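You operate a simulated robot arm through the tools that you are given. There is no shell and no other tool.

Carry out the task below with a simulated robot arm. There is one attempt and no reset: what you move stays moved.

## Task
Bin the streaked board, shut the head's two valves and flush it clear.
Fine: the board goes into the teal reject bin; draw the slider with the board in nest C to OUT before the flush; one flush; the good boards stay as they are; leave the latch, inserts and screens as they are.

The check looks at the end state, three seconds after you hand in, the way a careful person would. Anything else that was tipped, shoved, dropped, spilled or broken makes it a failure.

## Robot
A 6-joint arm with a two-finger gripper, fixed in place. Base frame: the origin is at the foot of the arm, x ahead of it, y to its left, z up; the work surface is at about z = 0.9. Readings come in m, rad, newtons and seconds.
Its first joint turns from -2.897 to 2.897 rad. Payload 3.43 kg.
The TCP is the grasp point between the finger pads, 0.02 m short of the fingertips. In the tool frame z runs along the fingers and y along their closing line. Largest opening 0.19 m; the body of the gripper starts 0.248 m behind the TCP.
Orientation is that of the tool frame in the base frame, as [roll, pitch, yaw] about the fixed x, y, z axes, in that order (R = Rz(yaw) Ry(pitch) Rx(roll)). With the fingers straight down and closing along the base's y, the tool's x points along the base's -x, its y along +y and its z along -z.

## Interface
- The arm moves only by the tool play_rows. Its arguments are lists of equal length, an entry for each row: "delta_pos": the shift along the tool's x, y, z in units of 25 mm (1.0 is 25 mm), a list of three; "rotation": the turn, a rotation vector about the tool's x, y, z in units of 5 degrees (1.0 is 5 degrees), a list of three; "gripper": the finger opening in m, from 0 to 0.19. In form: {"delta_pos": [[dx, dy, dz], ...], "rotation": [[ax, ay, az], ...], "gripper": [gripper, ...]}. A call has 1 to 20 rows; each row shifts and turns the commanded pose from where the row before left it, along the tool's axes as they then stand. A call with a number of a shift or a turn outside -1 to 1 is refused whole. A row lasts 0.2 s, in which the tool goes at most 0.05 m and 0.15 rad; a call with a longer step from one row to the next is refused whole, and so is a gripper value outside its range. Where a pose cannot be reached the arm comes as near as it can. A force on the tool above 60 N (or 10 N above the force at the start of the call, whichever is more), or a blocked arm, ends the call early, and 0.2 s more pass. The fingers move at their own pace (about 0.045 m/s each) and stop on an object; they squeeze with about 42 N. The grip force told is the motor's: it shows also when the fingers shut on nothing. Time passes only in rows, and 0.2 s behind the last, so rows that do not move let the fingers close. The reply holds the time, the measured pose of the TCP, the force on the tool along the base axes, the opening and the grip force, in the units named above and with some noise, with the torque about the TCP (base axes, N m) and any sound that the robot's microphone picked up, and new pictures: "show" is both (left out), scene, wrist or none.
- Cameras (640 x 400 px; columns grow to the right, rows downward): "scene" is fixed at [0.2177, -0.5006, 1.708]; the picture's right is [0.89, -0.46, 0.00], its down [-0.31, -0.61, -0.73] and it looks along [0.33, 0.65, -0.69] (base axes); focal length 324 px, centre (320, 200). "wrist" rides on the gripper at [0.071, -0.008, -0.288] in the tool frame; the picture's right is [0.12, 0.99, 0.00], its down [-0.96, 0.12, -0.25] and it looks along [-0.25, 0.03, 0.97] (tool axes); focal length 261 px, centre (320, 200). There is no depth. A picture from a camera that has moved, and an enlarged one, comes with that camera's place and axes in the base frame and with its lens.
- slide_trunk(by): slides the trunk up (or, below 0, down) by that many m; the arm rides with it, the base frame stays. It gives what a move gives, with no picture.
- inspect(camera, box): a new picture of the part [left, top, right, bottom] of that camera's present view, enlarged. The clock stands still meanwhile.
- hand_in(): hands the job in; it is judged then, once.

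Nothing tells you positions but the pictures and the camera data. Unless the task says otherwise, let go and move clear before handing in.

The tools are called after "Request:" as a command line: name --argument value ..., lists and objects as JSON in quotes. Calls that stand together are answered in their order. play_rows: Moves the arm, as the interface text tells. Its arguments: {"type":"object","properties":{"delta_pos":{"type":"array"},"rotation":{"type":"array"},"gripper":{"type":"array"},"show":{"type":"string","enum":["both","scene","wrist","none"]}},"required":["delta_pos","rotation","gripper"]} The other tools are called the same way: slide_trunk (by) slides the trunk up or down; inspect (camera, box) takes an enlarged picture of a part of a camera's view; hand_in () hands the job in.

At the start:

```text
time: 0.0
ee_pos: [0.4887, 0.3291, 1.3497]
ee_rot: [3.14, 0.004, 3.141]
wrist_force: [0.5, -0.4, -0.1]
wrist_torque: [-0.01, -0.02, 0.0]
width: 0.1899
finger_force: 0.1
trunk travel left (down, up): [-0.175, 0.065]
```

scene: 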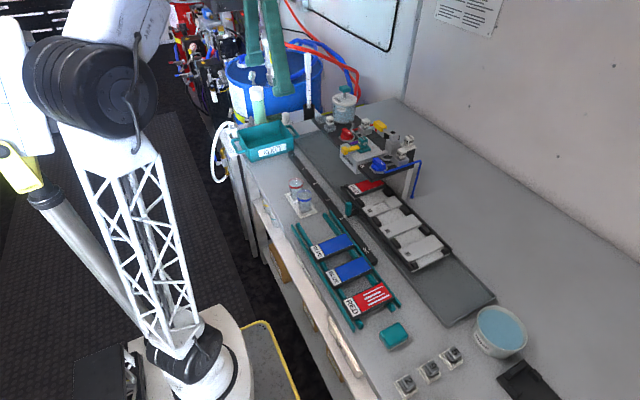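
wrist: 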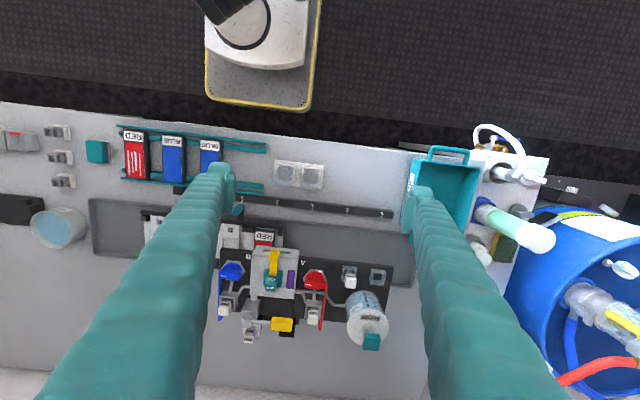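

I see a bench with a teal rail holding boards (blue/red), a teal bin, and a machine with a head and coloured valves. I'll look closer at each part before moving anything.

Request:
inspect --camera "scene" --box '[320, 80, 440, 200]'

Request:
inspect --camera "scene" --box '[280, 200, 420, 340]'

Request:
inspect --camera "wrist" --box '[200, 220, 400, 360]'

Request:
inspect --camera "wrist" --box '[80, 110, 300, 260]'

Request:
inspect --camera "scene" --box '[320, 160, 480, 300]'

Request:
inspect --camera "scene" --box '[220, 80, 340, 230]'

```text
3.33 times, centred on (380, 140) of scene
camera zoom: at [0.2177, -0.5006, 1.708], right [0.89, -0.46, 0.0], down [-0.31, -0.61, -0.73], along [0.33, 0.65, -0.69], focal length 1081 px, centre (120, 400)
```

zoom: 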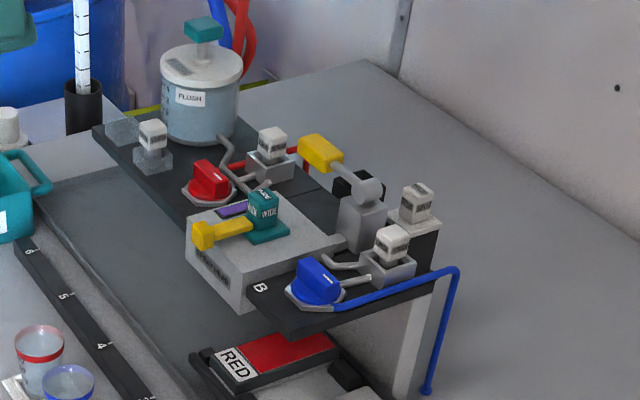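

```text
2.86 times, centred on (350, 270) of scene
camera zoom: at [0.2177, -0.5006, 1.708], right [0.89, -0.46, 0.0], down [-0.31, -0.61, -0.73], along [0.33, 0.65, -0.69], focal length 926 px, centre (234, 0)
```

zoom: 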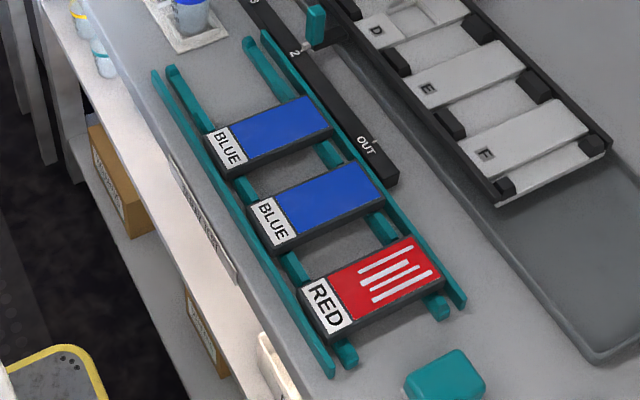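

```text
2.86 times, centred on (300, 290) of wrist
camera zoom: at [0.4164, 0.3214, 1.6388], right [-0.12, 0.99, 0.0], down [0.96, 0.11, 0.25], along [0.25, 0.03, -0.97], focal length 745 px, centre (377, -57)
```

zoom: 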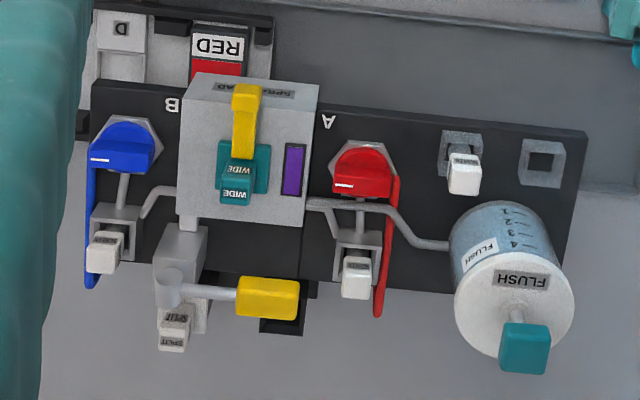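

```text
2.67 times, centred on (190, 185) of wrist
camera zoom: at [0.4164, 0.3214, 1.6388], right [-0.12, 0.99, 0.0], down [0.96, 0.11, 0.25], along [0.25, 0.03, -0.97], focal length 695 px, centre (667, 240)
```

zoom: 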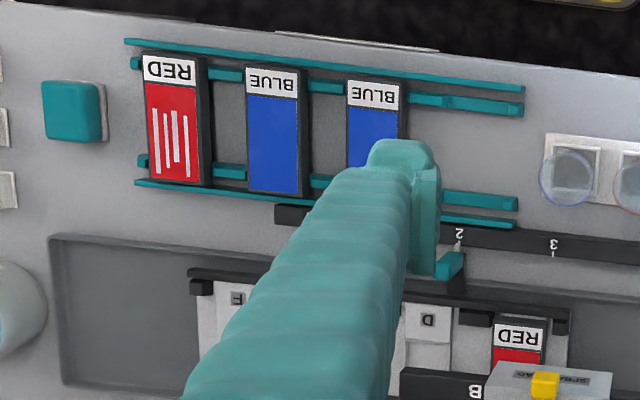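

```text
2.86 times, centred on (400, 230) of scene
camera zoom: at [0.2177, -0.5006, 1.708], right [0.89, -0.46, 0.0], down [-0.31, -0.61, -0.73], along [0.33, 0.65, -0.69], focal length 926 px, centre (91, 114)
```

zoom: 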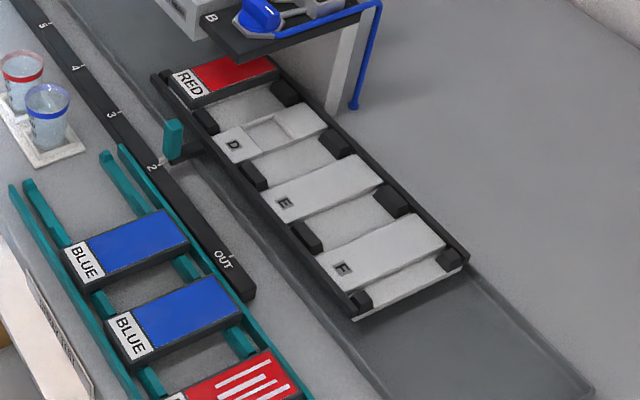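

```text
2.67 times, centred on (280, 155) of scene
camera zoom: at [0.2177, -0.5006, 1.708], right [0.89, -0.46, 0.0], down [-0.31, -0.61, -0.73], along [0.33, 0.65, -0.69], focal length 865 px, centre (427, 320)
```

zoom: 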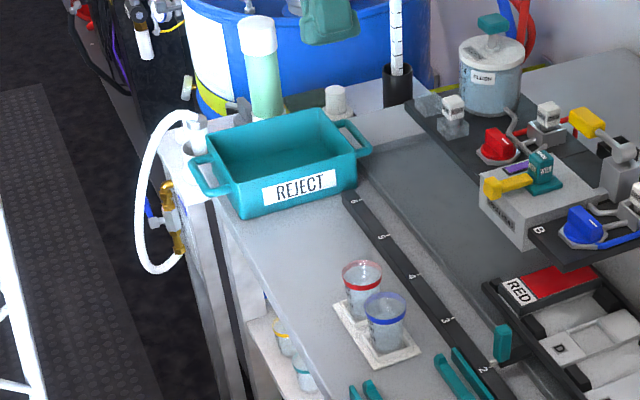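

The scene shows a red board with white streaks at the end of the rack, a slider carrying nests C–F with a teal handle near scale mark 2, and a head with a blue valve and a red valve and a FLUSH pump. I'll zoom further on the head before moving.

Request:
inspect --camera "wrist" --box '[215, 245, 275, 305]'

Request:
inspect --camera "wrist" --box '[290, 255, 350, 315]'

Request:
inspect --camera "scene" --box '[350, 120, 400, 160]'

Request:
inspect --camera "scene" --box '[365, 140, 425, 190]'

Request:
inspect --camera "scene" --box '[320, 110, 380, 160]'

Request:
inspect --camera "scene" --box '[380, 300, 560, 400]'

Request:
inspect --camera "scene" --box '[430, 0, 510, 50]'

```text
6.67 times, centred on (245, 275) of wrist
camera zoom: at [0.4164, 0.3214, 1.6388], right [-0.12, 0.99, 0.0], down [0.96, 0.11, 0.25], along [0.25, 0.03, -0.97], focal length 1738 px, centre (820, -300)
```

zoom: 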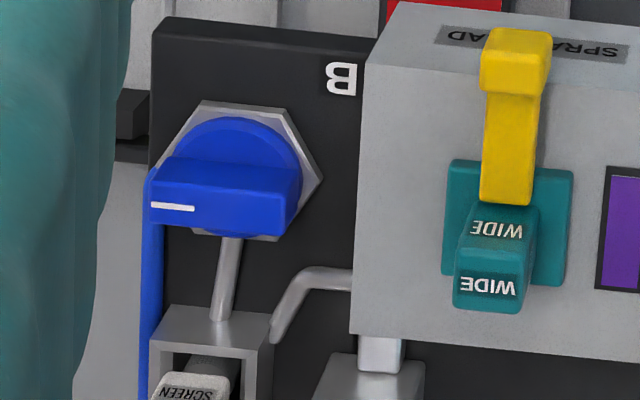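

```text
6.67 times, centred on (320, 285) of wrist
camera zoom: at [0.4164, 0.3214, 1.6388], right [-0.12, 0.99, 0.0], down [0.96, 0.11, 0.25], along [0.25, 0.03, -0.97], focal length 1738 px, centre (320, -367)
```

zoom: 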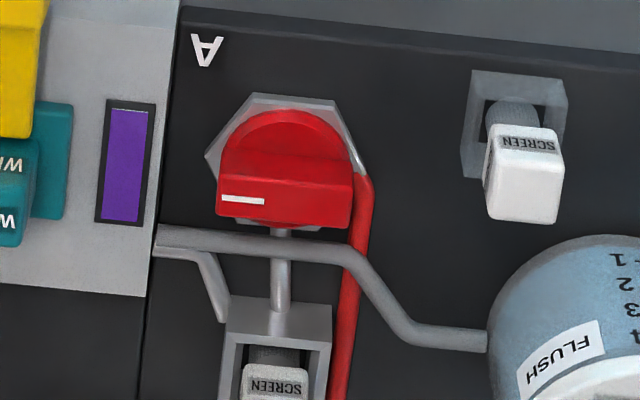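

```text
10.00 times, centred on (375, 140) of scene
camera zoom: at [0.2177, -0.5006, 1.708], right [0.89, -0.46, 0.0], down [-0.31, -0.61, -0.73], along [0.33, 0.65, -0.69], focal length 3242 px, centre (-230, 800)
```

zoom: 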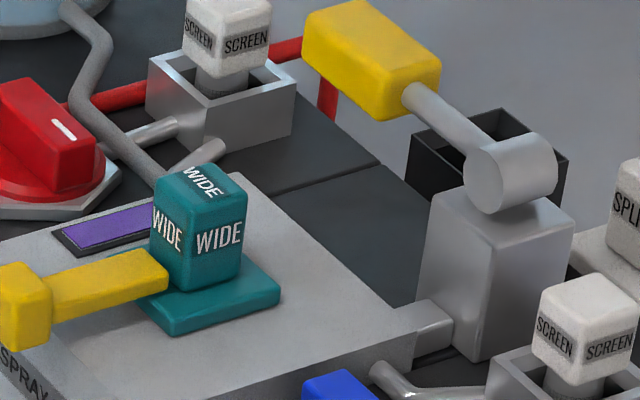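

```text
8.00 times, centred on (395, 165) of scene
camera zoom: at [0.2177, -0.5006, 1.708], right [0.89, -0.46, 0.0], down [-0.31, -0.61, -0.73], along [0.33, 0.65, -0.69], focal length 2594 px, centre (-280, 480)
```

zoom: 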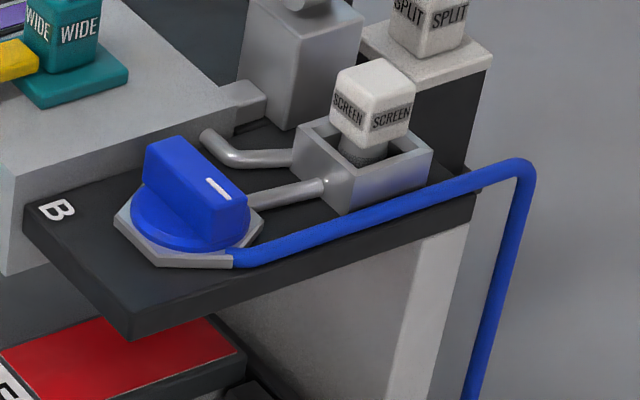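

```text
8.00 times, centred on (350, 135) of scene
camera zoom: at [0.2177, -0.5006, 1.708], right [0.89, -0.46, 0.0], down [-0.31, -0.61, -0.73], along [0.33, 0.65, -0.69], focal length 2594 px, centre (80, 720)
```

zoom: 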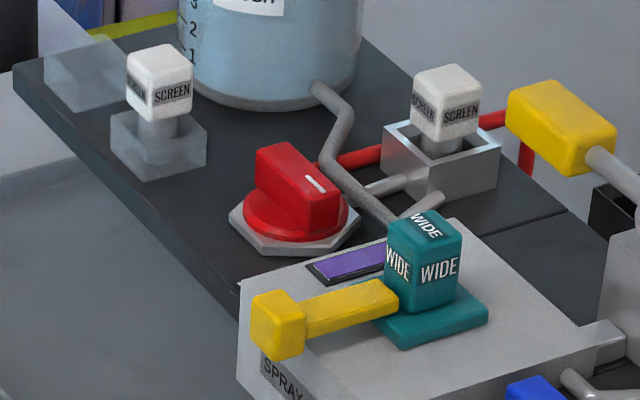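

```text
3.56 times, centred on (470, 350) of scene
camera zoom: at [0.2177, -0.5006, 1.708], right [0.89, -0.46, 0.0], down [-0.31, -0.61, -0.73], along [0.33, 0.65, -0.69], focal length 1153 px, centre (-213, -333)
```

zoom: 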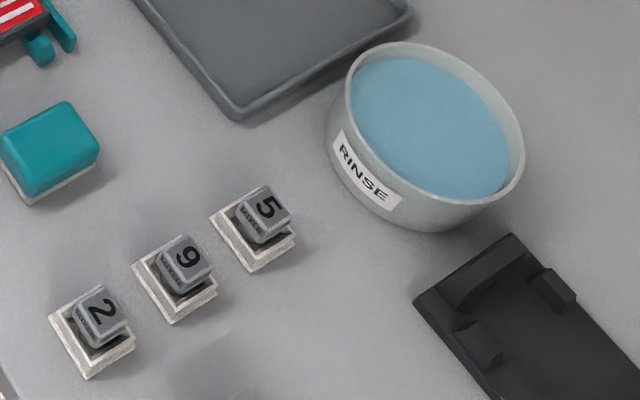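

```text
8.00 times, centred on (470, 25) of scene
camera zoom: at [0.2177, -0.5006, 1.708], right [0.89, -0.46, 0.0], down [-0.31, -0.61, -0.73], along [0.33, 0.65, -0.69], focal length 2594 px, centre (-880, 1600)
```

zoom: 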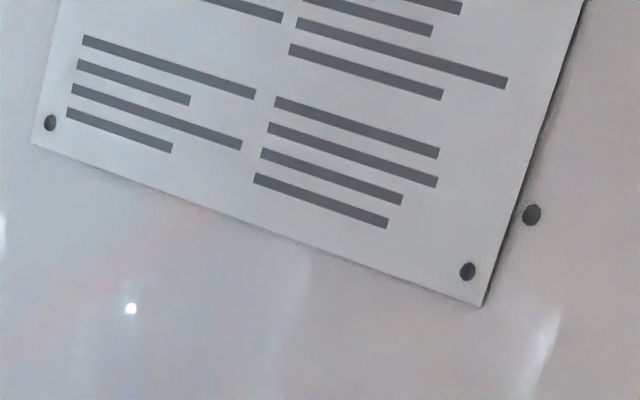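

The scene gives me rough places: streaked red board near (0.53, -0.16, 0.93), blue valve near (0.766, 0.150, 1.085), red valve near (0.767, 0.351, 1.083), flush plunger near (0.83, 0.48, 1.18), slider handle near (0.64, 0.12). I'll bring the wrist camera nearer over the head, staying high, to read the details.

Request:
play_rows --delta_pos '[[-0.6, -0.53, 0.2], [-0.6, -0.53, 0.2], [-0.6, -0.53, 0.2], [-0.6, -0.53, 0.2], [-0.6, -0.53, 0.2], [-0.6, -0.53, 0.2]]' --rotation '[[0, 0, 0], [0, 0, 0], [0, 0, 0], [0, 0, 0], [0, 0, 0], [0, 0, 0]]' --gripper '[0.19, 0.19, 0.19, 0.19, 0.19, 0.19]' --show "both"

```text
time: 1.4
ee_pos: [0.5806, 0.251, 1.3201]
ee_rot: [3.137, 0.004, -3.142]
wrist_force: [0.5, -0.1, 0.2]
wrist_torque: [-0.08, -0.04, 0.01]
width: 0.19
finger_force: 0.0
trunk travel left (down, up): [-0.175, 0.065]
camera wrist: at [0.5075, 0.2435, 1.6086], right [-0.12, 0.99, 0.0], down [0.96, 0.11, 0.25], along [0.25, 0.03, -0.97], focal length 261 px, centre (320, 200)
```

scene: 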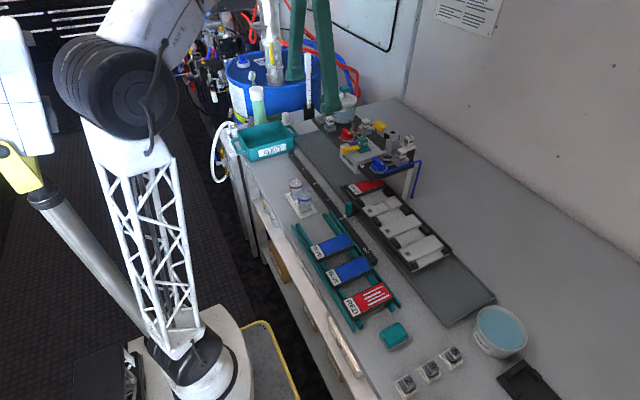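
wrist: 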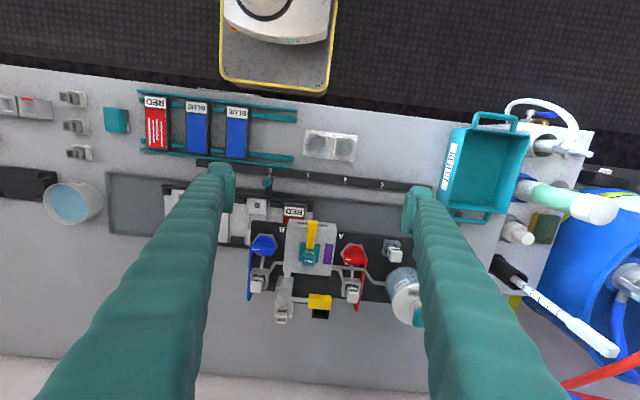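

Request:
inspect --camera "wrist" --box '[240, 215, 310, 305]'

Request:
inspect --camera "wrist" --box '[320, 220, 420, 310]'

Request:
inspect --camera "wrist" --box '[200, 150, 420, 250]'

Request:
inspect --camera "wrist" --box '[420, 100, 560, 240]'

Request:
inspect --camera "wrist" --box '[120, 80, 310, 190]'

```text
4.44 times, centred on (275, 260) of wrist
camera zoom: at [0.5075, 0.2435, 1.6086], right [-0.12, 0.99, 0.0], down [0.96, 0.11, 0.25], along [0.25, 0.03, -0.97], focal length 1158 px, centre (520, -67)
```

zoom: 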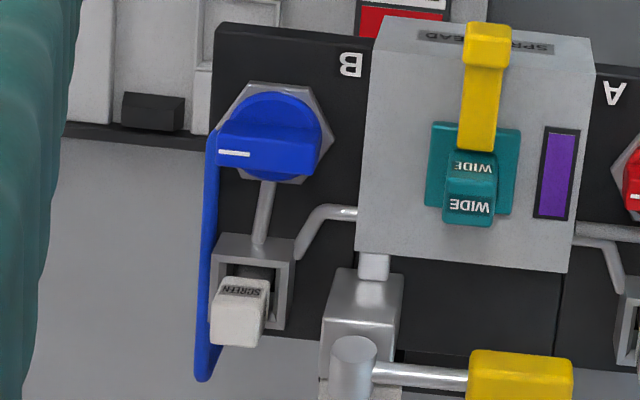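

```text
4.44 times, centred on (370, 265) of wrist
camera zoom: at [0.5075, 0.2435, 1.6086], right [-0.12, 0.99, 0.0], down [0.96, 0.11, 0.25], along [0.25, 0.03, -0.97], focal length 1158 px, centre (98, -89)
```

zoom: 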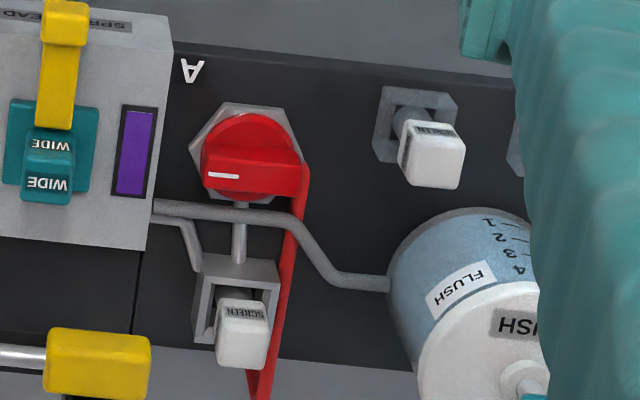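

```text
2.91 times, centred on (310, 200) of wrist
camera zoom: at [0.5075, 0.2435, 1.6086], right [-0.12, 0.99, 0.0], down [0.96, 0.11, 0.25], along [0.25, 0.03, -0.97], focal length 758 px, centre (349, 200)
```

zoom: 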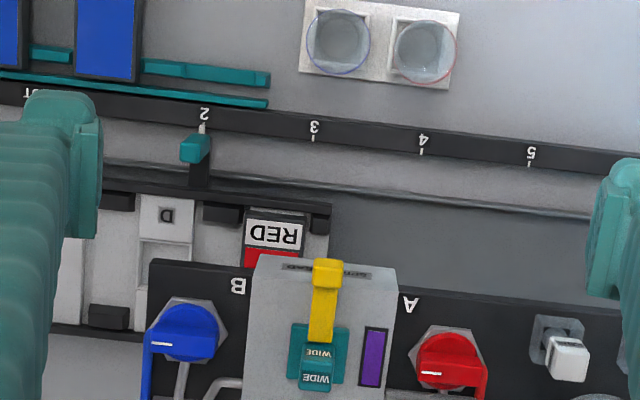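

```text
2.86 times, centred on (490, 170) of wrist
camera zoom: at [0.5075, 0.2435, 1.6086], right [-0.12, 0.99, 0.0], down [0.96, 0.11, 0.25], along [0.25, 0.03, -0.97], focal length 745 px, centre (-166, 286)
```

zoom: 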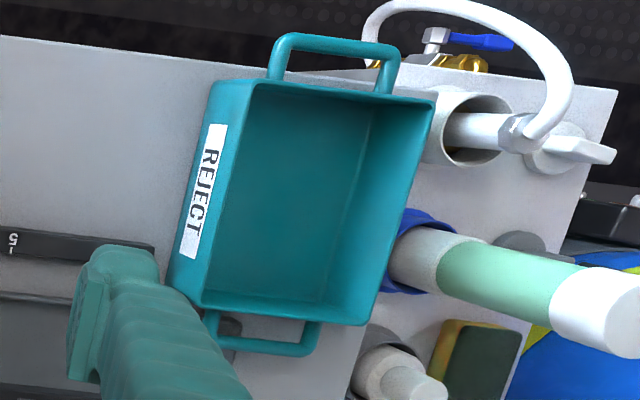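

```text
3.37 times, centred on (215, 135) of wrist
camera zoom: at [0.5075, 0.2435, 1.6086], right [-0.12, 0.99, 0.0], down [0.96, 0.11, 0.25], along [0.25, 0.03, -0.97], focal length 878 px, centre (674, 419)
```

zoom: 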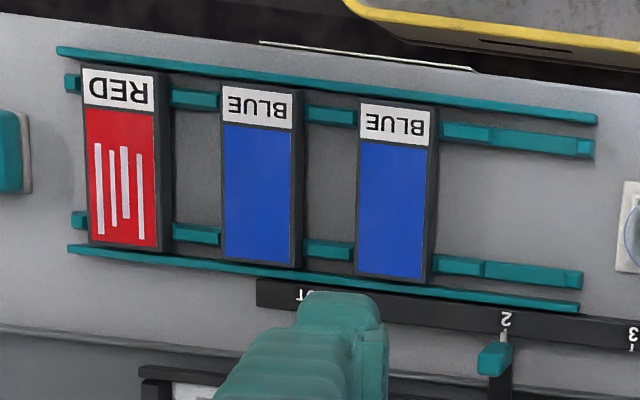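

The window on the head is purple and both valve bars lie along y with white marks toward -y. I'll zoom harder on the two valves for any open/shut marks.

Request:
inspect --camera "wrist" --box '[248, 228, 280, 248]'

Request:
inspect --camera "wrist" --box '[338, 238, 372, 259]'

Request:
inspect --camera "scene" --box '[375, 152, 403, 178]'

Request:
inspect --camera "scene" --box '[342, 118, 376, 150]'

```text
16.00 times, centred on (264, 238) of wrist
camera zoom: at [0.5075, 0.2435, 1.6086], right [-0.12, 0.99, 0.0], down [0.96, 0.11, 0.25], along [0.25, 0.03, -0.97], focal length 4170 px, centre (1216, -408)
```

zoom: 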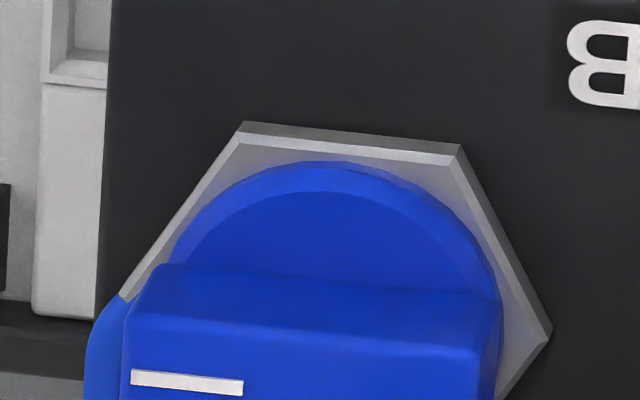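

```text
16.00 times, centred on (355, 248) of wrist
camera zoom: at [0.5075, 0.2435, 1.6086], right [-0.12, 0.99, 0.0], down [0.96, 0.11, 0.25], along [0.25, 0.03, -0.97], focal length 4170 px, centre (-240, -576)
```

zoom: 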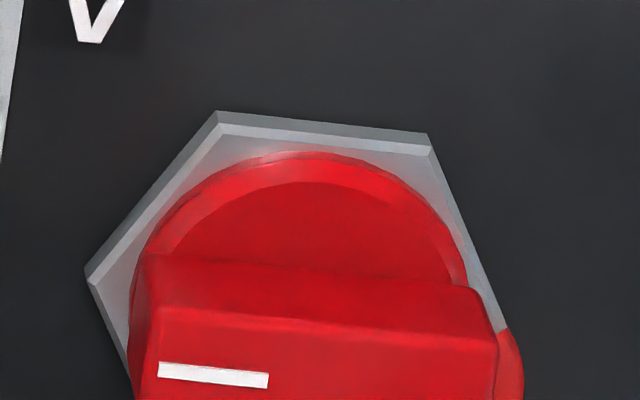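

```text
15.38 times, centred on (389, 165) of scene
camera zoom: at [0.2177, -0.5006, 1.708], right [0.89, -0.46, 0.0], down [-0.31, -0.61, -0.73], along [0.33, 0.65, -0.69], focal length 4988 px, centre (-742, 738)
```

zoom: 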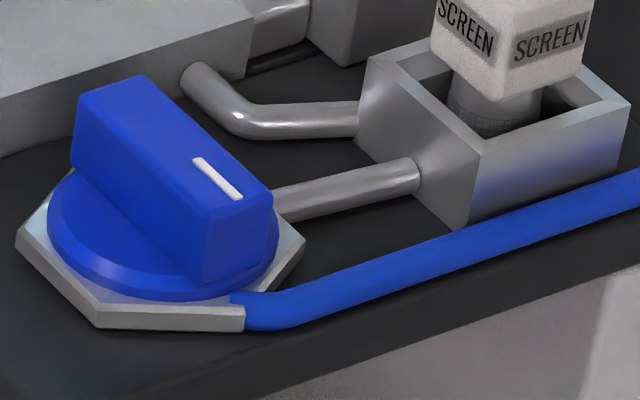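

```text
12.50 times, centred on (359, 134) of scene
camera zoom: at [0.2177, -0.5006, 1.708], right [0.89, -0.46, 0.0], down [-0.31, -0.61, -0.73], along [0.33, 0.65, -0.69], focal length 4053 px, centre (-168, 1025)
```

zoom: 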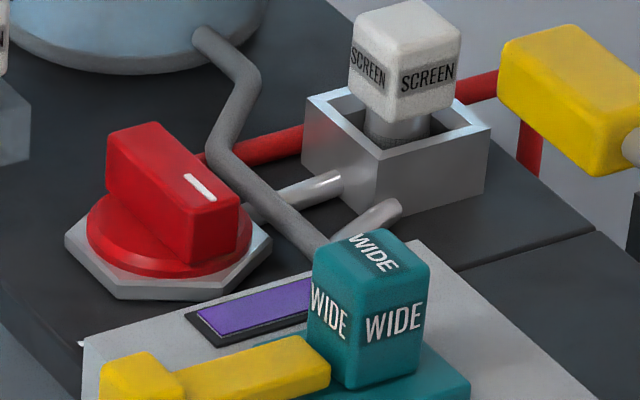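

No open/shut lettering shows, so I'll judge the valves by feel later: blue knob at about (0.767, 0.150, top 1.090) and red at (0.767, 0.352, top 1.088). First the streaked board: I'll go above it at about (0.532, -0.166) and look again.

Request:
play_rows --delta_pos '[[0.114, -0.982, 0.5], [0.114, -0.982, 0.5], [0.114, -0.982, 0.5], [0.114, -0.982, 0.5], [0.114, -0.982, 0.5], [0.114, -0.982, 0.5], [0.114, -0.982, 0.5], [0.114, -0.982, 0.5], [0.114, -0.982, 0.5], [0.114, -0.982, 0.5], [0.114, -0.982, 0.5], [0.114, -0.982, 0.5], [0.114, -0.982, 0.5], [0.114, -0.982, 0.5], [0.114, -0.982, 0.5], [0.114, -0.982, 0.5], [0.114, -0.982, 0.5]]' --rotation '[[0, 0, 0], [0, 0, 0], [0, 0, 0], [0, 0, 0], [0, 0, 0], [0, 0, 0], [0, 0, 0], [0, 0, 0], [0, 0, 0], [0, 0, 0], [0, 0, 0], [0, 0, 0], [0, 0, 0], [0, 0, 0], [0, 0, 0], [0, 0, 0], [0, 0, 0]]' --gripper '[0.09, 0.09, 0.09, 0.09, 0.09, 0.09, 0.09, 0.09, 0.09, 0.09, 0.09, 0.09, 0.09, 0.09, 0.09, 0.09, 0.09]' --show "both"

```text
time: 5.0
ee_pos: [0.5301, -0.1693, 1.1064]
ee_rot: [3.138, 0.006, -3.141]
wrist_force: [0.1, 0.7, -0.4]
wrist_torque: [-0.03, -0.03, -0.02]
width: 0.0901
finger_force: 0.1
trunk travel left (down, up): [-0.175, 0.065]
camera wrist: at [0.4585, -0.1771, 1.3951], right [-0.12, 0.99, 0.0], down [0.96, 0.11, 0.25], along [0.25, 0.03, -0.97], focal length 261 px, centre (320, 200)
```

scene: 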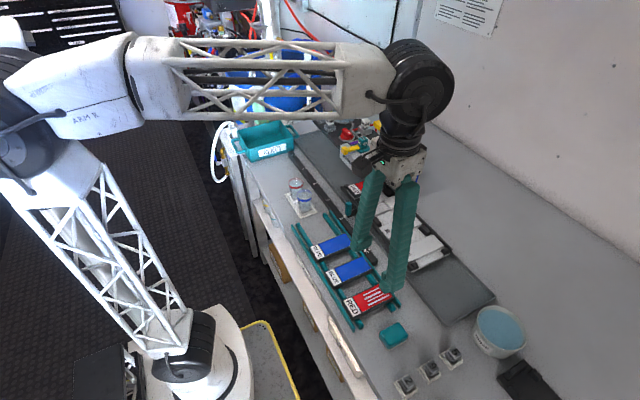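
wrist: 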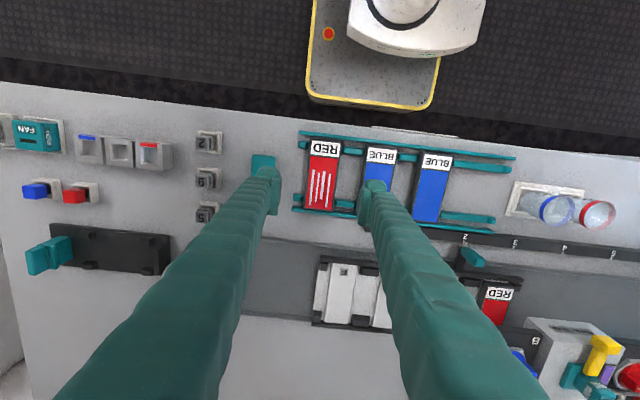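

The board lies right below the fingers. I'll zoom to refine its centre and orientation before descending.

Request:
inspect --camera "wrist" --box '[270, 120, 400, 230]'

Request:
inspect --camera "wrist" --box '[0, 100, 230, 290]'

```text
3.64 times, centred on (335, 175) of wrist
camera zoom: at [0.4585, -0.1771, 1.3951], right [-0.12, 0.99, 0.0], down [0.96, 0.11, 0.25], along [0.25, 0.03, -0.97], focal length 948 px, centre (266, 291)
```

zoom: 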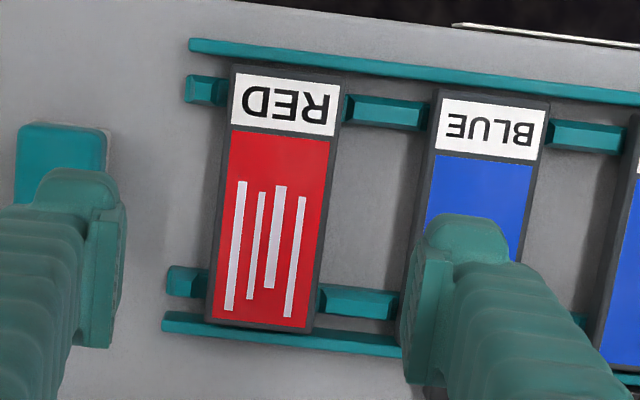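

```text
2.11 times, centred on (115, 195) of wrist
camera zoom: at [0.4585, -0.1771, 1.3951], right [-0.12, 0.99, 0.0], down [0.96, 0.11, 0.25], along [0.25, 0.03, -0.97], focal length 549 px, centre (752, 210)
```

zoom: 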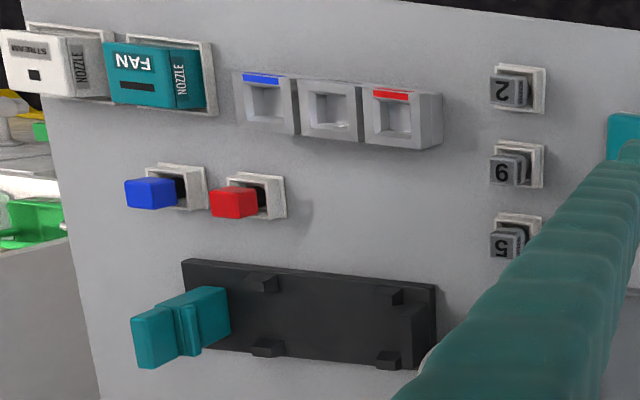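

The board's long side lies along base x, centre about (0.533, -0.165). I'll centre on it and descend most of the way with the fingers straddling it along y.

Request:
play_rows --delta_pos '[[-0.06, 0.08, 0.8], [-0.06, 0.09, 0.8], [0, 0, 0.9], [0, 0, 0.9], [0, 0, 0.9], [0, 0, 0.9], [0, 0, 0.6], [0, 0, 0]]' --rotation '[[0, 0, 0], [0, 0, 0], [0, 0, 0], [0, 0, 0], [0, 0, 0], [0, 0, 0], [0, 0, 0], [0, 0, 0]]' --gripper '[0.09, 0.09, 0.09, 0.09, 0.09, 0.09, 0.09, 0.09]' --show "both"

```text
time: 6.8
ee_pos: [0.5347, -0.1639, 0.9632]
ee_rot: [3.138, 0.002, 3.141]
wrist_force: [0.7, 0.3, 0.5]
wrist_torque: [0.0, -0.02, -0.03]
width: 0.09
finger_force: 0.1
trunk travel left (down, up): [-0.175, 0.065]
camera wrist: at [0.4618, -0.1711, 1.2507], right [-0.12, 0.99, 0.0], down [0.96, 0.11, 0.25], along [0.25, 0.03, -0.97], focal length 261 px, centre (320, 200)
```

scene: 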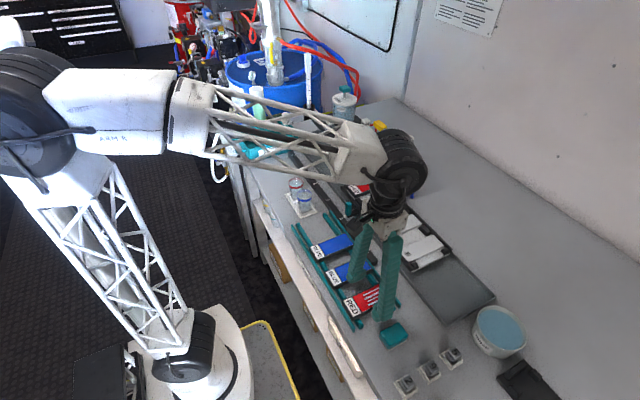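
wrist: 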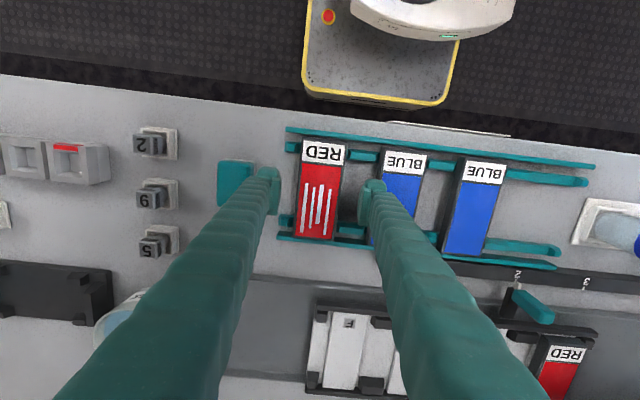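

The fingers straddle the red board just above it. I'll zoom to check that the right finger clears the neighbouring blue board and the left one clears the teal block.

Request:
inspect --camera "wrist" --box '[260, 130, 400, 250]'

Request:
inspect --camera "scene" --box '[320, 240, 440, 350]'

```text
3.33 times, centred on (330, 190) of wrist
camera zoom: at [0.4618, -0.1711, 1.2507], right [-0.12, 0.99, 0.0], down [0.96, 0.11, 0.25], along [0.25, 0.03, -0.97], focal length 869 px, centre (287, 233)
```

zoom: 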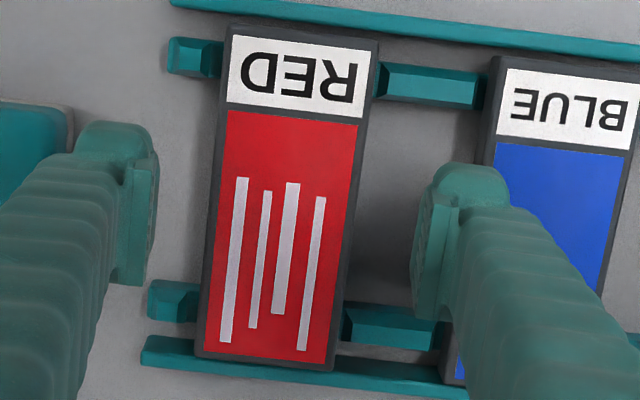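

```text
3.64 times, centred on (380, 295) of scene
camera zoom: at [0.2177, -0.5006, 1.708], right [0.89, -0.46, 0.0], down [-0.31, -0.61, -0.73], along [0.33, 0.65, -0.69], focal length 1179 px, centre (102, -146)
```

zoom: 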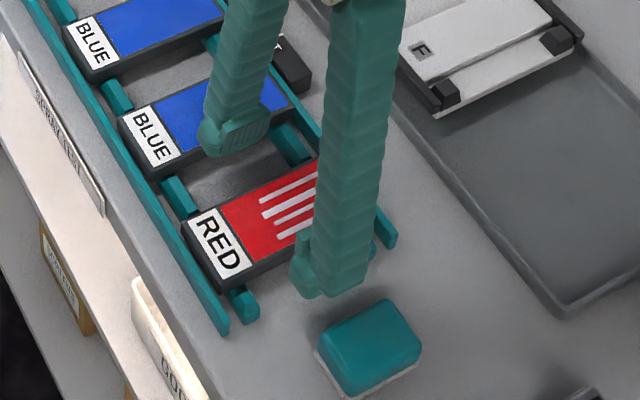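

The grip is centred on the board, but the right finger is close to the blue board, so I'll narrow the opening to 0.076 before going down, then close.

Request:
play_rows --delta_pos '[[0, 0, 0], [0, 0, 0], [0, 0, 0.5], [0, 0, 0.5], [0, 0, 0.45], [0, 0, 0], [0, 0, 0], [0, 0, 0], [0, 0, 0], [0, 0, 0]]' --rotation '[[0, 0, 0], [0, 0, 0], [0, 0, 0], [0, 0, 0], [0, 0, 0], [0, 0, 0], [0, 0, 0], [0, 0, 0], [0, 0, 0], [0, 0, 0]]' --gripper '[0.076, 0.076, 0.076, 0.076, 0.076, 0.076, 0.04, 0.04, 0.04, 0.04]' --show "both"

```text
time: 9.0
ee_pos: [0.5341, -0.1637, 0.9244]
ee_rot: [3.139, 0.002, -3.141]
wrist_force: [0.3, 0.2, 0.1]
wrist_torque: [0.01, 0.01, -0.02]
width: 0.0543
finger_force: 41.7
trunk travel left (down, up): [-0.175, 0.065]
camera wrist: at [0.4621, -0.1706, 1.2133], right [-0.12, 0.99, 0.0], down [0.96, 0.11, 0.25], along [0.25, 0.03, -0.97], focal length 261 px, centre (320, 200)
```

scene: 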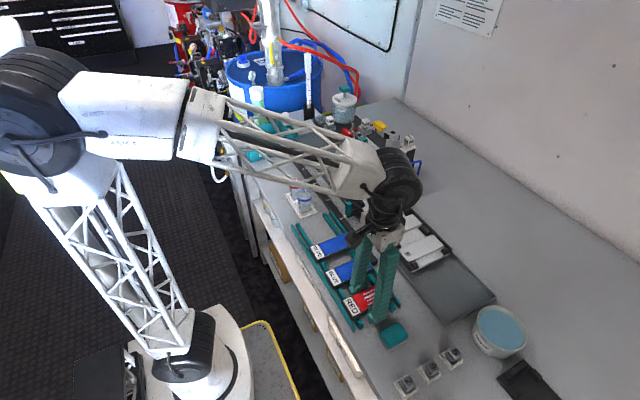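
wrist: 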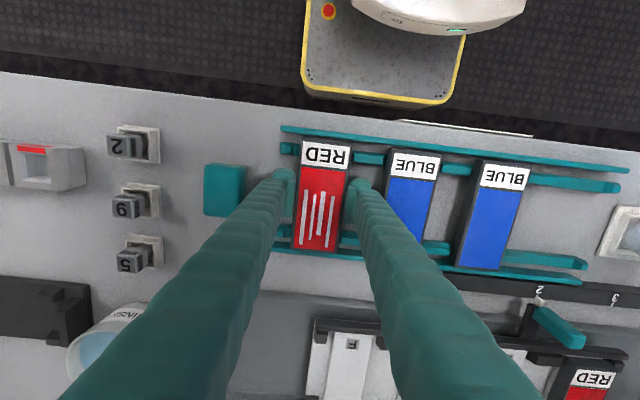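

The board is held (fingers stopped at 0.054 m). I'll lift it straight up, then carry it at height toward the bin.

Request:
play_rows --delta_pos '[[0, 0, -0.4], [0, 0, -0.8], [0, 0, -1], [0, 0, -1], [0, 0, -1], [0, 0, -1], [0, 0, -1], [0, 0, -1], [0, 0, -1], [0, 0, -1], [0, 0, -1], [0, 0.5, -0.5], [0, 1, 0], [0, 1, 0], [0, 1, 0], [0, 1, 0], [0, 1, 0], [0, 1, 0], [0, 1, 0], [0, 1, 0]]' --rotation '[[0, 0, 0], [0, 0, 0], [0, 0, 0], [0, 0, 0], [0, 0, 0], [0, 0, 0], [0, 0, 0], [0, 0, 0], [0, 0, 0], [0, 0, 0], [0, 0, 0], [0, 0, 0], [0, 0, 0], [0, 0, 0], [0, 0, 0], [0, 0, 0], [0, 0, 0], [0, 0, 0], [0, 0, 0], [0, 0, 0]]' --gripper '[0.04, 0.04, 0.04, 0.04, 0.04, 0.04, 0.04, 0.04, 0.04, 0.04, 0.04, 0.04, 0.04, 0.04, 0.04, 0.04, 0.04, 0.04, 0.04, 0.04]' --show "both"

```text
time: 13.2
ee_pos: [0.5342, 0.0477, 1.1937]
ee_rot: [3.138, 0.004, 3.141]
wrist_force: [-0.8, 1.2, -0.3]
wrist_torque: [0.06, -0.04, 0.0]
width: 0.0542
finger_force: 41.7
trunk travel left (down, up): [-0.175, 0.065]
camera wrist: at [0.4616, 0.0409, 1.4813], right [-0.12, 0.99, 0.0], down [0.96, 0.11, 0.25], along [0.25, 0.03, -0.97], focal length 261 px, centre (320, 200)
```

scene: 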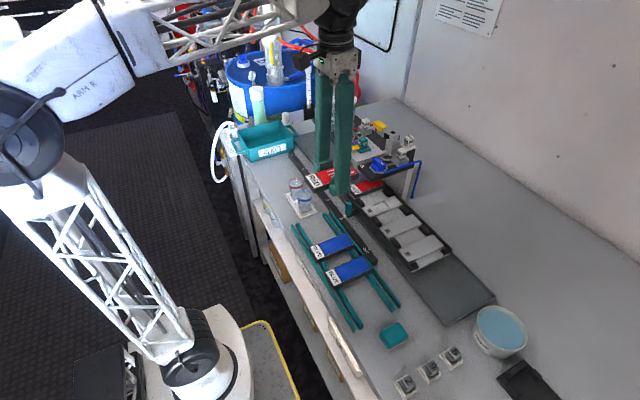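
wrist: 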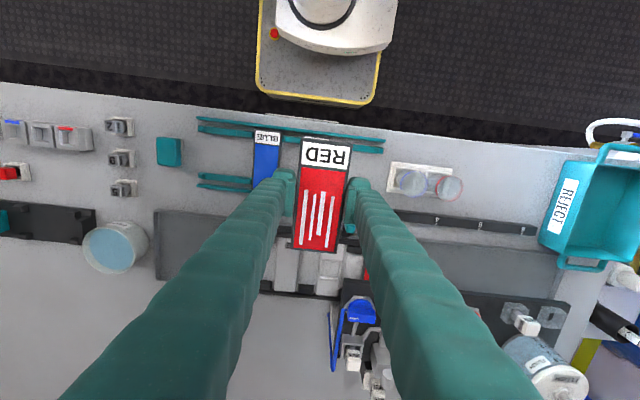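

The board is held level and clear. I'll carry it on along +y to just short of the bin and look again.

Request:
play_rows --delta_pos '[[0, 1, 0], [0, 1, 0], [0, 1, 0], [0, 1, 0], [0, 1, 0], [0, 1, 0], [0, 1, 0], [0, 1, 0], [0, 1, 0], [0, 1, 0], [0, 1, 0], [0, 1, 0], [0, 1, 0], [0, 1, 0], [0, 1, 0], [0, 1, 0], [0, 1, 0], [0, 1, 0], [0, 1, 0], [0, 1, 0]]' --rotation '[[0, 0, 0], [0, 0, 0], [0, 0, 0], [0, 0, 0], [0, 0, 0], [0, 0, 0], [0, 0, 0], [0, 0, 0], [0, 0, 0], [0, 0, 0], [0, 0, 0], [0, 0, 0], [0, 0, 0], [0, 0, 0], [0, 0, 0], [0, 0, 0], [0, 0, 0], [0, 0, 0], [0, 0, 0], [0, 0, 0]]' --gripper '[0.04, 0.04, 0.04, 0.04, 0.04, 0.04, 0.04, 0.04, 0.04, 0.04, 0.04, 0.04, 0.04, 0.04, 0.04, 0.04, 0.04, 0.04, 0.04, 0.04]' --show "both"

```text
time: 17.4
ee_pos: [0.5325, 0.548, 1.1959]
ee_rot: [3.141, 0.004, 3.141]
wrist_force: [0.4, -0.9, -0.6]
wrist_torque: [0.16, -0.03, 0.01]
width: 0.0547
finger_force: 42.0
trunk travel left (down, up): [-0.175, 0.065]
camera wrist: at [0.4603, 0.5408, 1.4842], right [-0.12, 0.99, 0.0], down [0.96, 0.11, 0.25], along [0.25, 0.03, -0.97], focal length 261 px, centre (320, 200)
```

scene: 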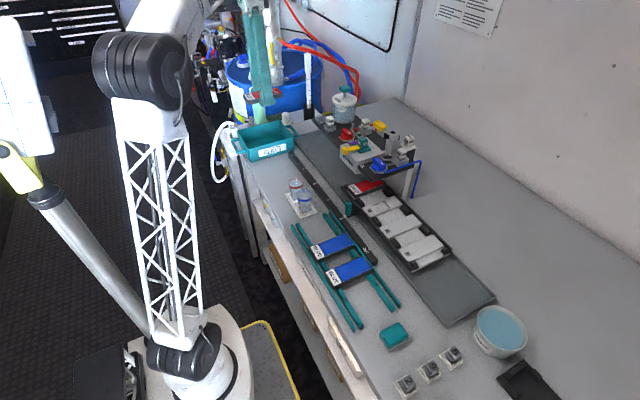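
wrist: 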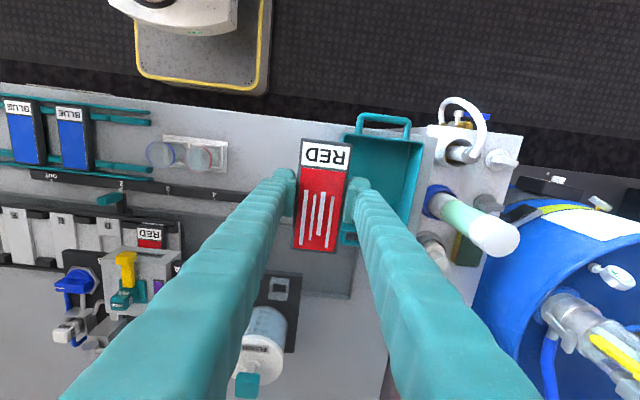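

Request:
inspect --camera "wrist" --box '[280, 100, 480, 260]'

Request:
inspect --camera "scene" --box '[220, 70, 320, 180]'

```text
2.50 times, centred on (380, 180) of wrist
camera zoom: at [0.4603, 0.5408, 1.4842], right [-0.12, 0.99, 0.0], down [0.96, 0.11, 0.25], along [0.25, 0.03, -0.97], focal length 652 px, centre (170, 250)
```

zoom: 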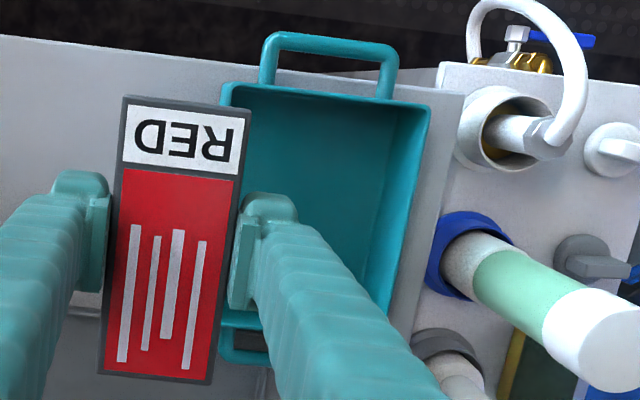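

```text
3.64 times, centred on (270, 125) of scene
camera zoom: at [0.2177, -0.5006, 1.708], right [0.89, -0.46, 0.0], down [-0.31, -0.61, -0.73], along [0.33, 0.65, -0.69], focal length 1179 px, centre (502, 473)
```

zoom: 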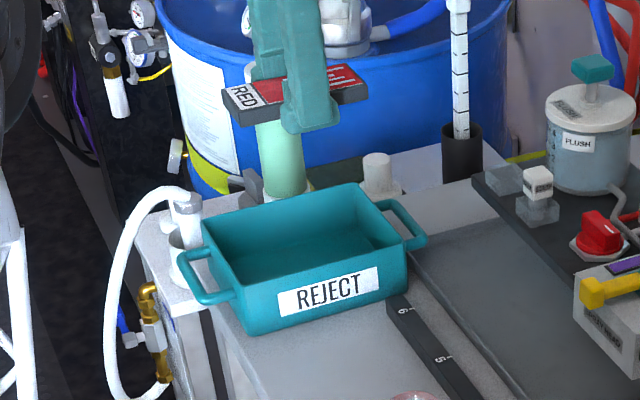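

The bin's centre works out at about (0.556, 0.667). I'll move over it and take another look before lowering.

Request:
play_rows --delta_pos '[[-0.19, 0.94, 0], [-0.19, 0.94, 0], [-0.19, 0.94, 0], [-0.19, 0.94, 0.4], [-0.18, 0.94, 0.6], [0, 0, 0.8], [0, 0, 0.8], [0, 0, 0]]' --rotation '[[0, 0, 0], [0, 0, 0], [0, 0, 0], [0, 0, 0], [0, 0, 0], [0, 0, 0], [0, 0, 0], [0, 0, 0]]' --gripper '[0.04, 0.04, 0.04, 0.04, 0.04, 0.04, 0.04, 0.04]' --show "both"

Request:
inspect --camera "wrist" --box '[220, 100, 420, 260]'

Request:
inspect --camera "scene" --box '[220, 70, 320, 180]'

```text
time: 19.2
ee_pos: [0.5546, 0.6679, 1.1308]
ee_rot: [3.141, 0.004, 3.141]
wrist_force: [0.6, 0.0, -0.7]
wrist_torque: [-0.02, 0.02, 0.02]
width: 0.0546
finger_force: 41.9
trunk travel left (down, up): [-0.175, 0.065]
camera wrist: at [0.4826, 0.6599, 1.4186], right [-0.12, 0.99, 0.0], down [0.96, 0.11, 0.25], along [0.25, 0.03, -0.97], focal length 261 px, centre (320, 200)
```

scene: 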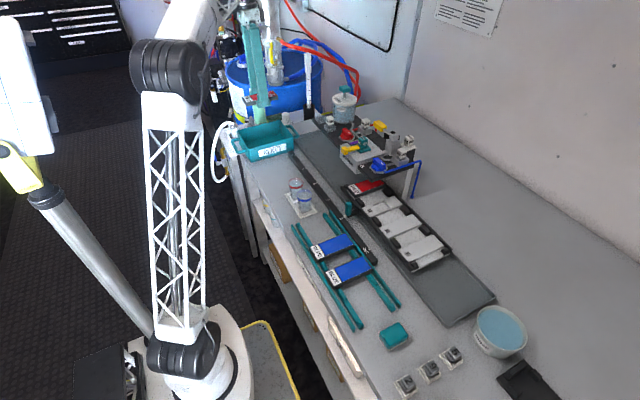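
wrist: 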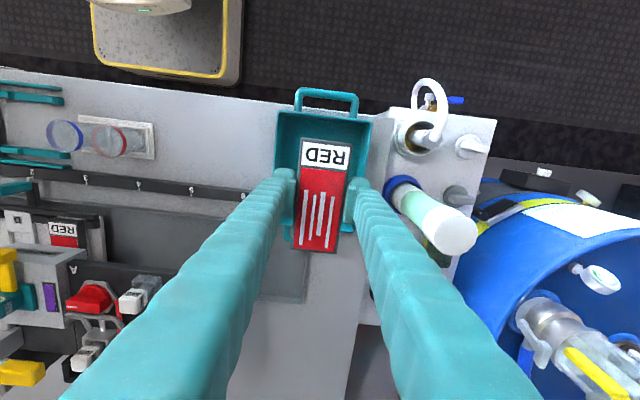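

```text
2.50 times, centred on (320, 180) of wrist
camera zoom: at [0.4826, 0.6599, 1.4186], right [-0.12, 0.99, 0.0], down [0.96, 0.11, 0.25], along [0.25, 0.03, -0.97], focal length 652 px, centre (320, 250)
```

zoom: 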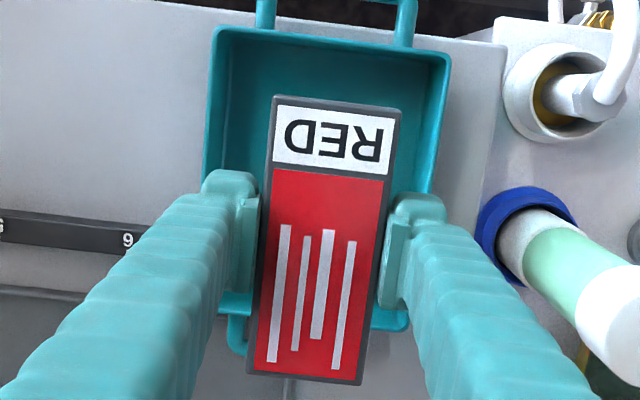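

```text
3.64 times, centred on (270, 125) of scene
camera zoom: at [0.2177, -0.5006, 1.708], right [0.89, -0.46, 0.0], down [-0.31, -0.61, -0.73], along [0.33, 0.65, -0.69], focal length 1179 px, centre (502, 473)
```

zoom: 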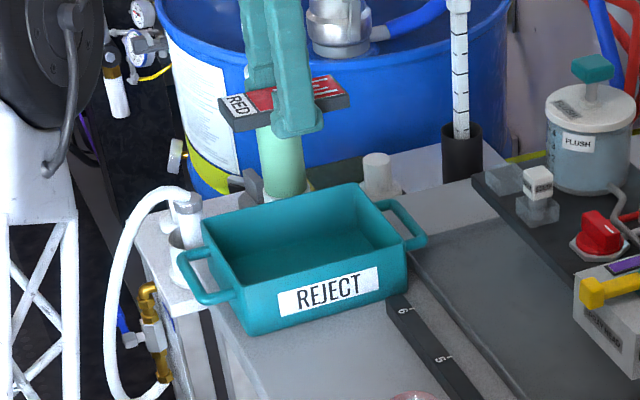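

The board is centred over the bin opening with margin on all sides. I'll lower it to near the bin floor.

Request:
play_rows --delta_pos '[[0, 0, 0.7], [0, 0, 0.9], [0, 0, 0.9], [0, 0, 0.9], [0, 0, 0.9], [0, 0, 0.9], [0, 0, 0.8], [0, 0, 0.6], [0, 0, 0.4], [0, 0, 0]]' --rotation '[[0, 0, 0], [0, 0, 0], [0, 0, 0], [0, 0, 0], [0, 0, 0], [0, 0, 0], [0, 0, 0], [0, 0, 0], [0, 0, 0], [0, 0, 0]]' --gripper '[0.04, 0.04, 0.04, 0.04, 0.04, 0.04, 0.04, 0.04, 0.04, 0.04]' --show "both"

Request:
inspect --camera "wrist" --box '[220, 100, 420, 260]'

Request:
inspect --camera "scene" --box '[220, 70, 320, 180]'

```text
time: 21.4
ee_pos: [0.5581, 0.6673, 0.9546]
ee_rot: [3.138, 0.004, -3.14]
wrist_force: [-0.2, 0.0, -0.8]
wrist_torque: [-0.01, -0.02, 0.01]
width: 0.0542
finger_force: 42.0
trunk travel left (down, up): [-0.175, 0.065]
camera wrist: at [0.4865, 0.6595, 1.243], right [-0.12, 0.99, 0.0], down [0.96, 0.11, 0.25], along [0.25, 0.03, -0.97], focal length 261 px, centre (320, 200)
```

scene: 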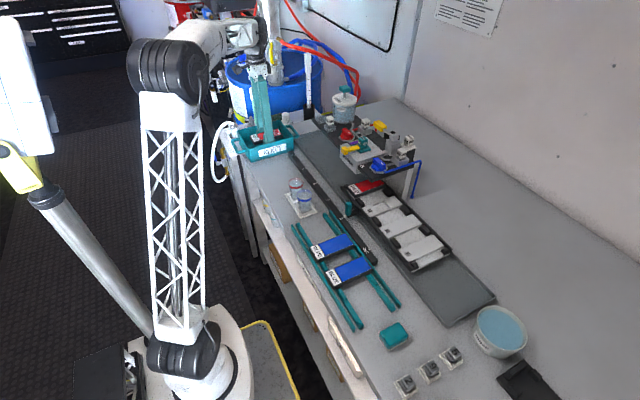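
wrist: 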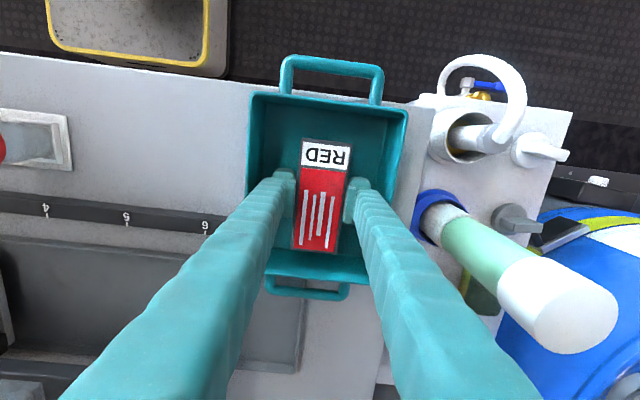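

```text
2.50 times, centred on (320, 180) of wrist
camera zoom: at [0.4865, 0.6595, 1.243], right [-0.12, 0.99, 0.0], down [0.96, 0.11, 0.25], along [0.25, 0.03, -0.97], focal length 652 px, centre (320, 250)
```

zoom: 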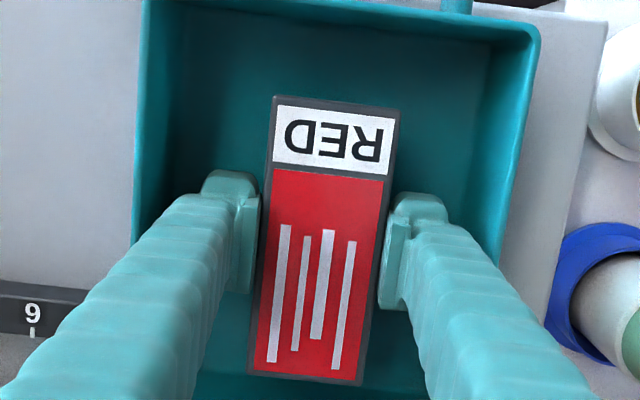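

```text
3.64 times, centred on (270, 125) of scene
camera zoom: at [0.2177, -0.5006, 1.708], right [0.89, -0.46, 0.0], down [-0.31, -0.61, -0.73], along [0.33, 0.65, -0.69], focal length 1179 px, centre (502, 473)
```

zoom: 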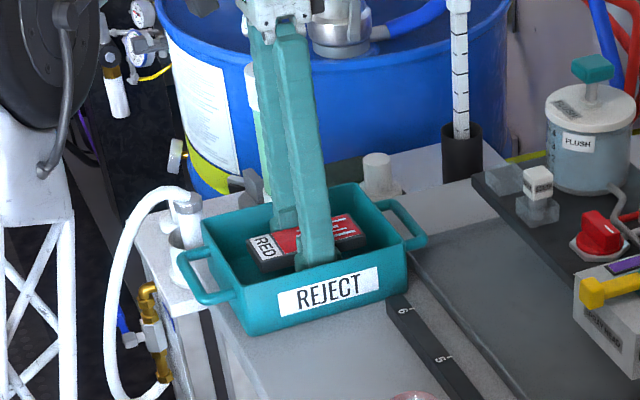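

The board is inside the bin. I'll lower a little further in small steps, then let go and rise straight up.

Request:
play_rows --delta_pos '[[0, 0, 0.25], [0, 0, 0.25], [0, 0, 0.25], [0, 0, 0], [0, 0, 0], [0, 0, 0], [0, 0, 0], [0, 0, 0]]' --rotation '[[0, 0, 0], [0, 0, 0], [0, 0, 0], [0, 0, 0], [0, 0, 0], [0, 0, 0], [0, 0, 0], [0, 0, 0]]' --gripper '[0.04, 0.04, 0.04, 0.04, 0.06, 0.075, 0.085, 0.085]' --show "wrist"

```text
time: 23.2
ee_pos: [0.5585, 0.6675, 0.9372]
ee_rot: [3.138, 0.003, -3.141]
wrist_force: [0.0, -0.5, -0.3]
wrist_torque: [0.0, 0.02, 0.01]
width: 0.0849
finger_force: 0.0
trunk travel left (down, up): [-0.175, 0.065]
camera wrist: at [0.4859, 0.6596, 1.225], right [-0.12, 0.99, 0.0], down [0.96, 0.11, 0.25], along [0.25, 0.03, -0.97], focal length 261 px, centre (320, 200)
```

wrist: 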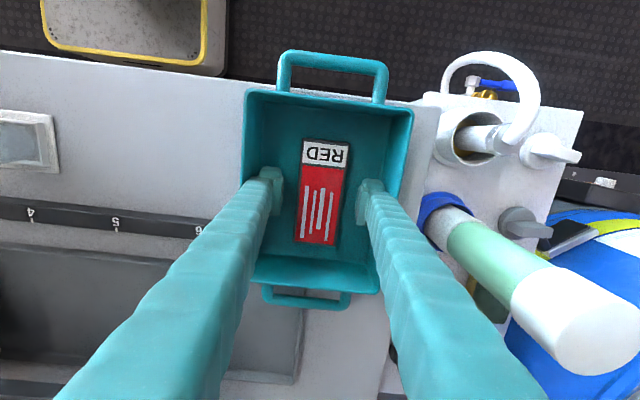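

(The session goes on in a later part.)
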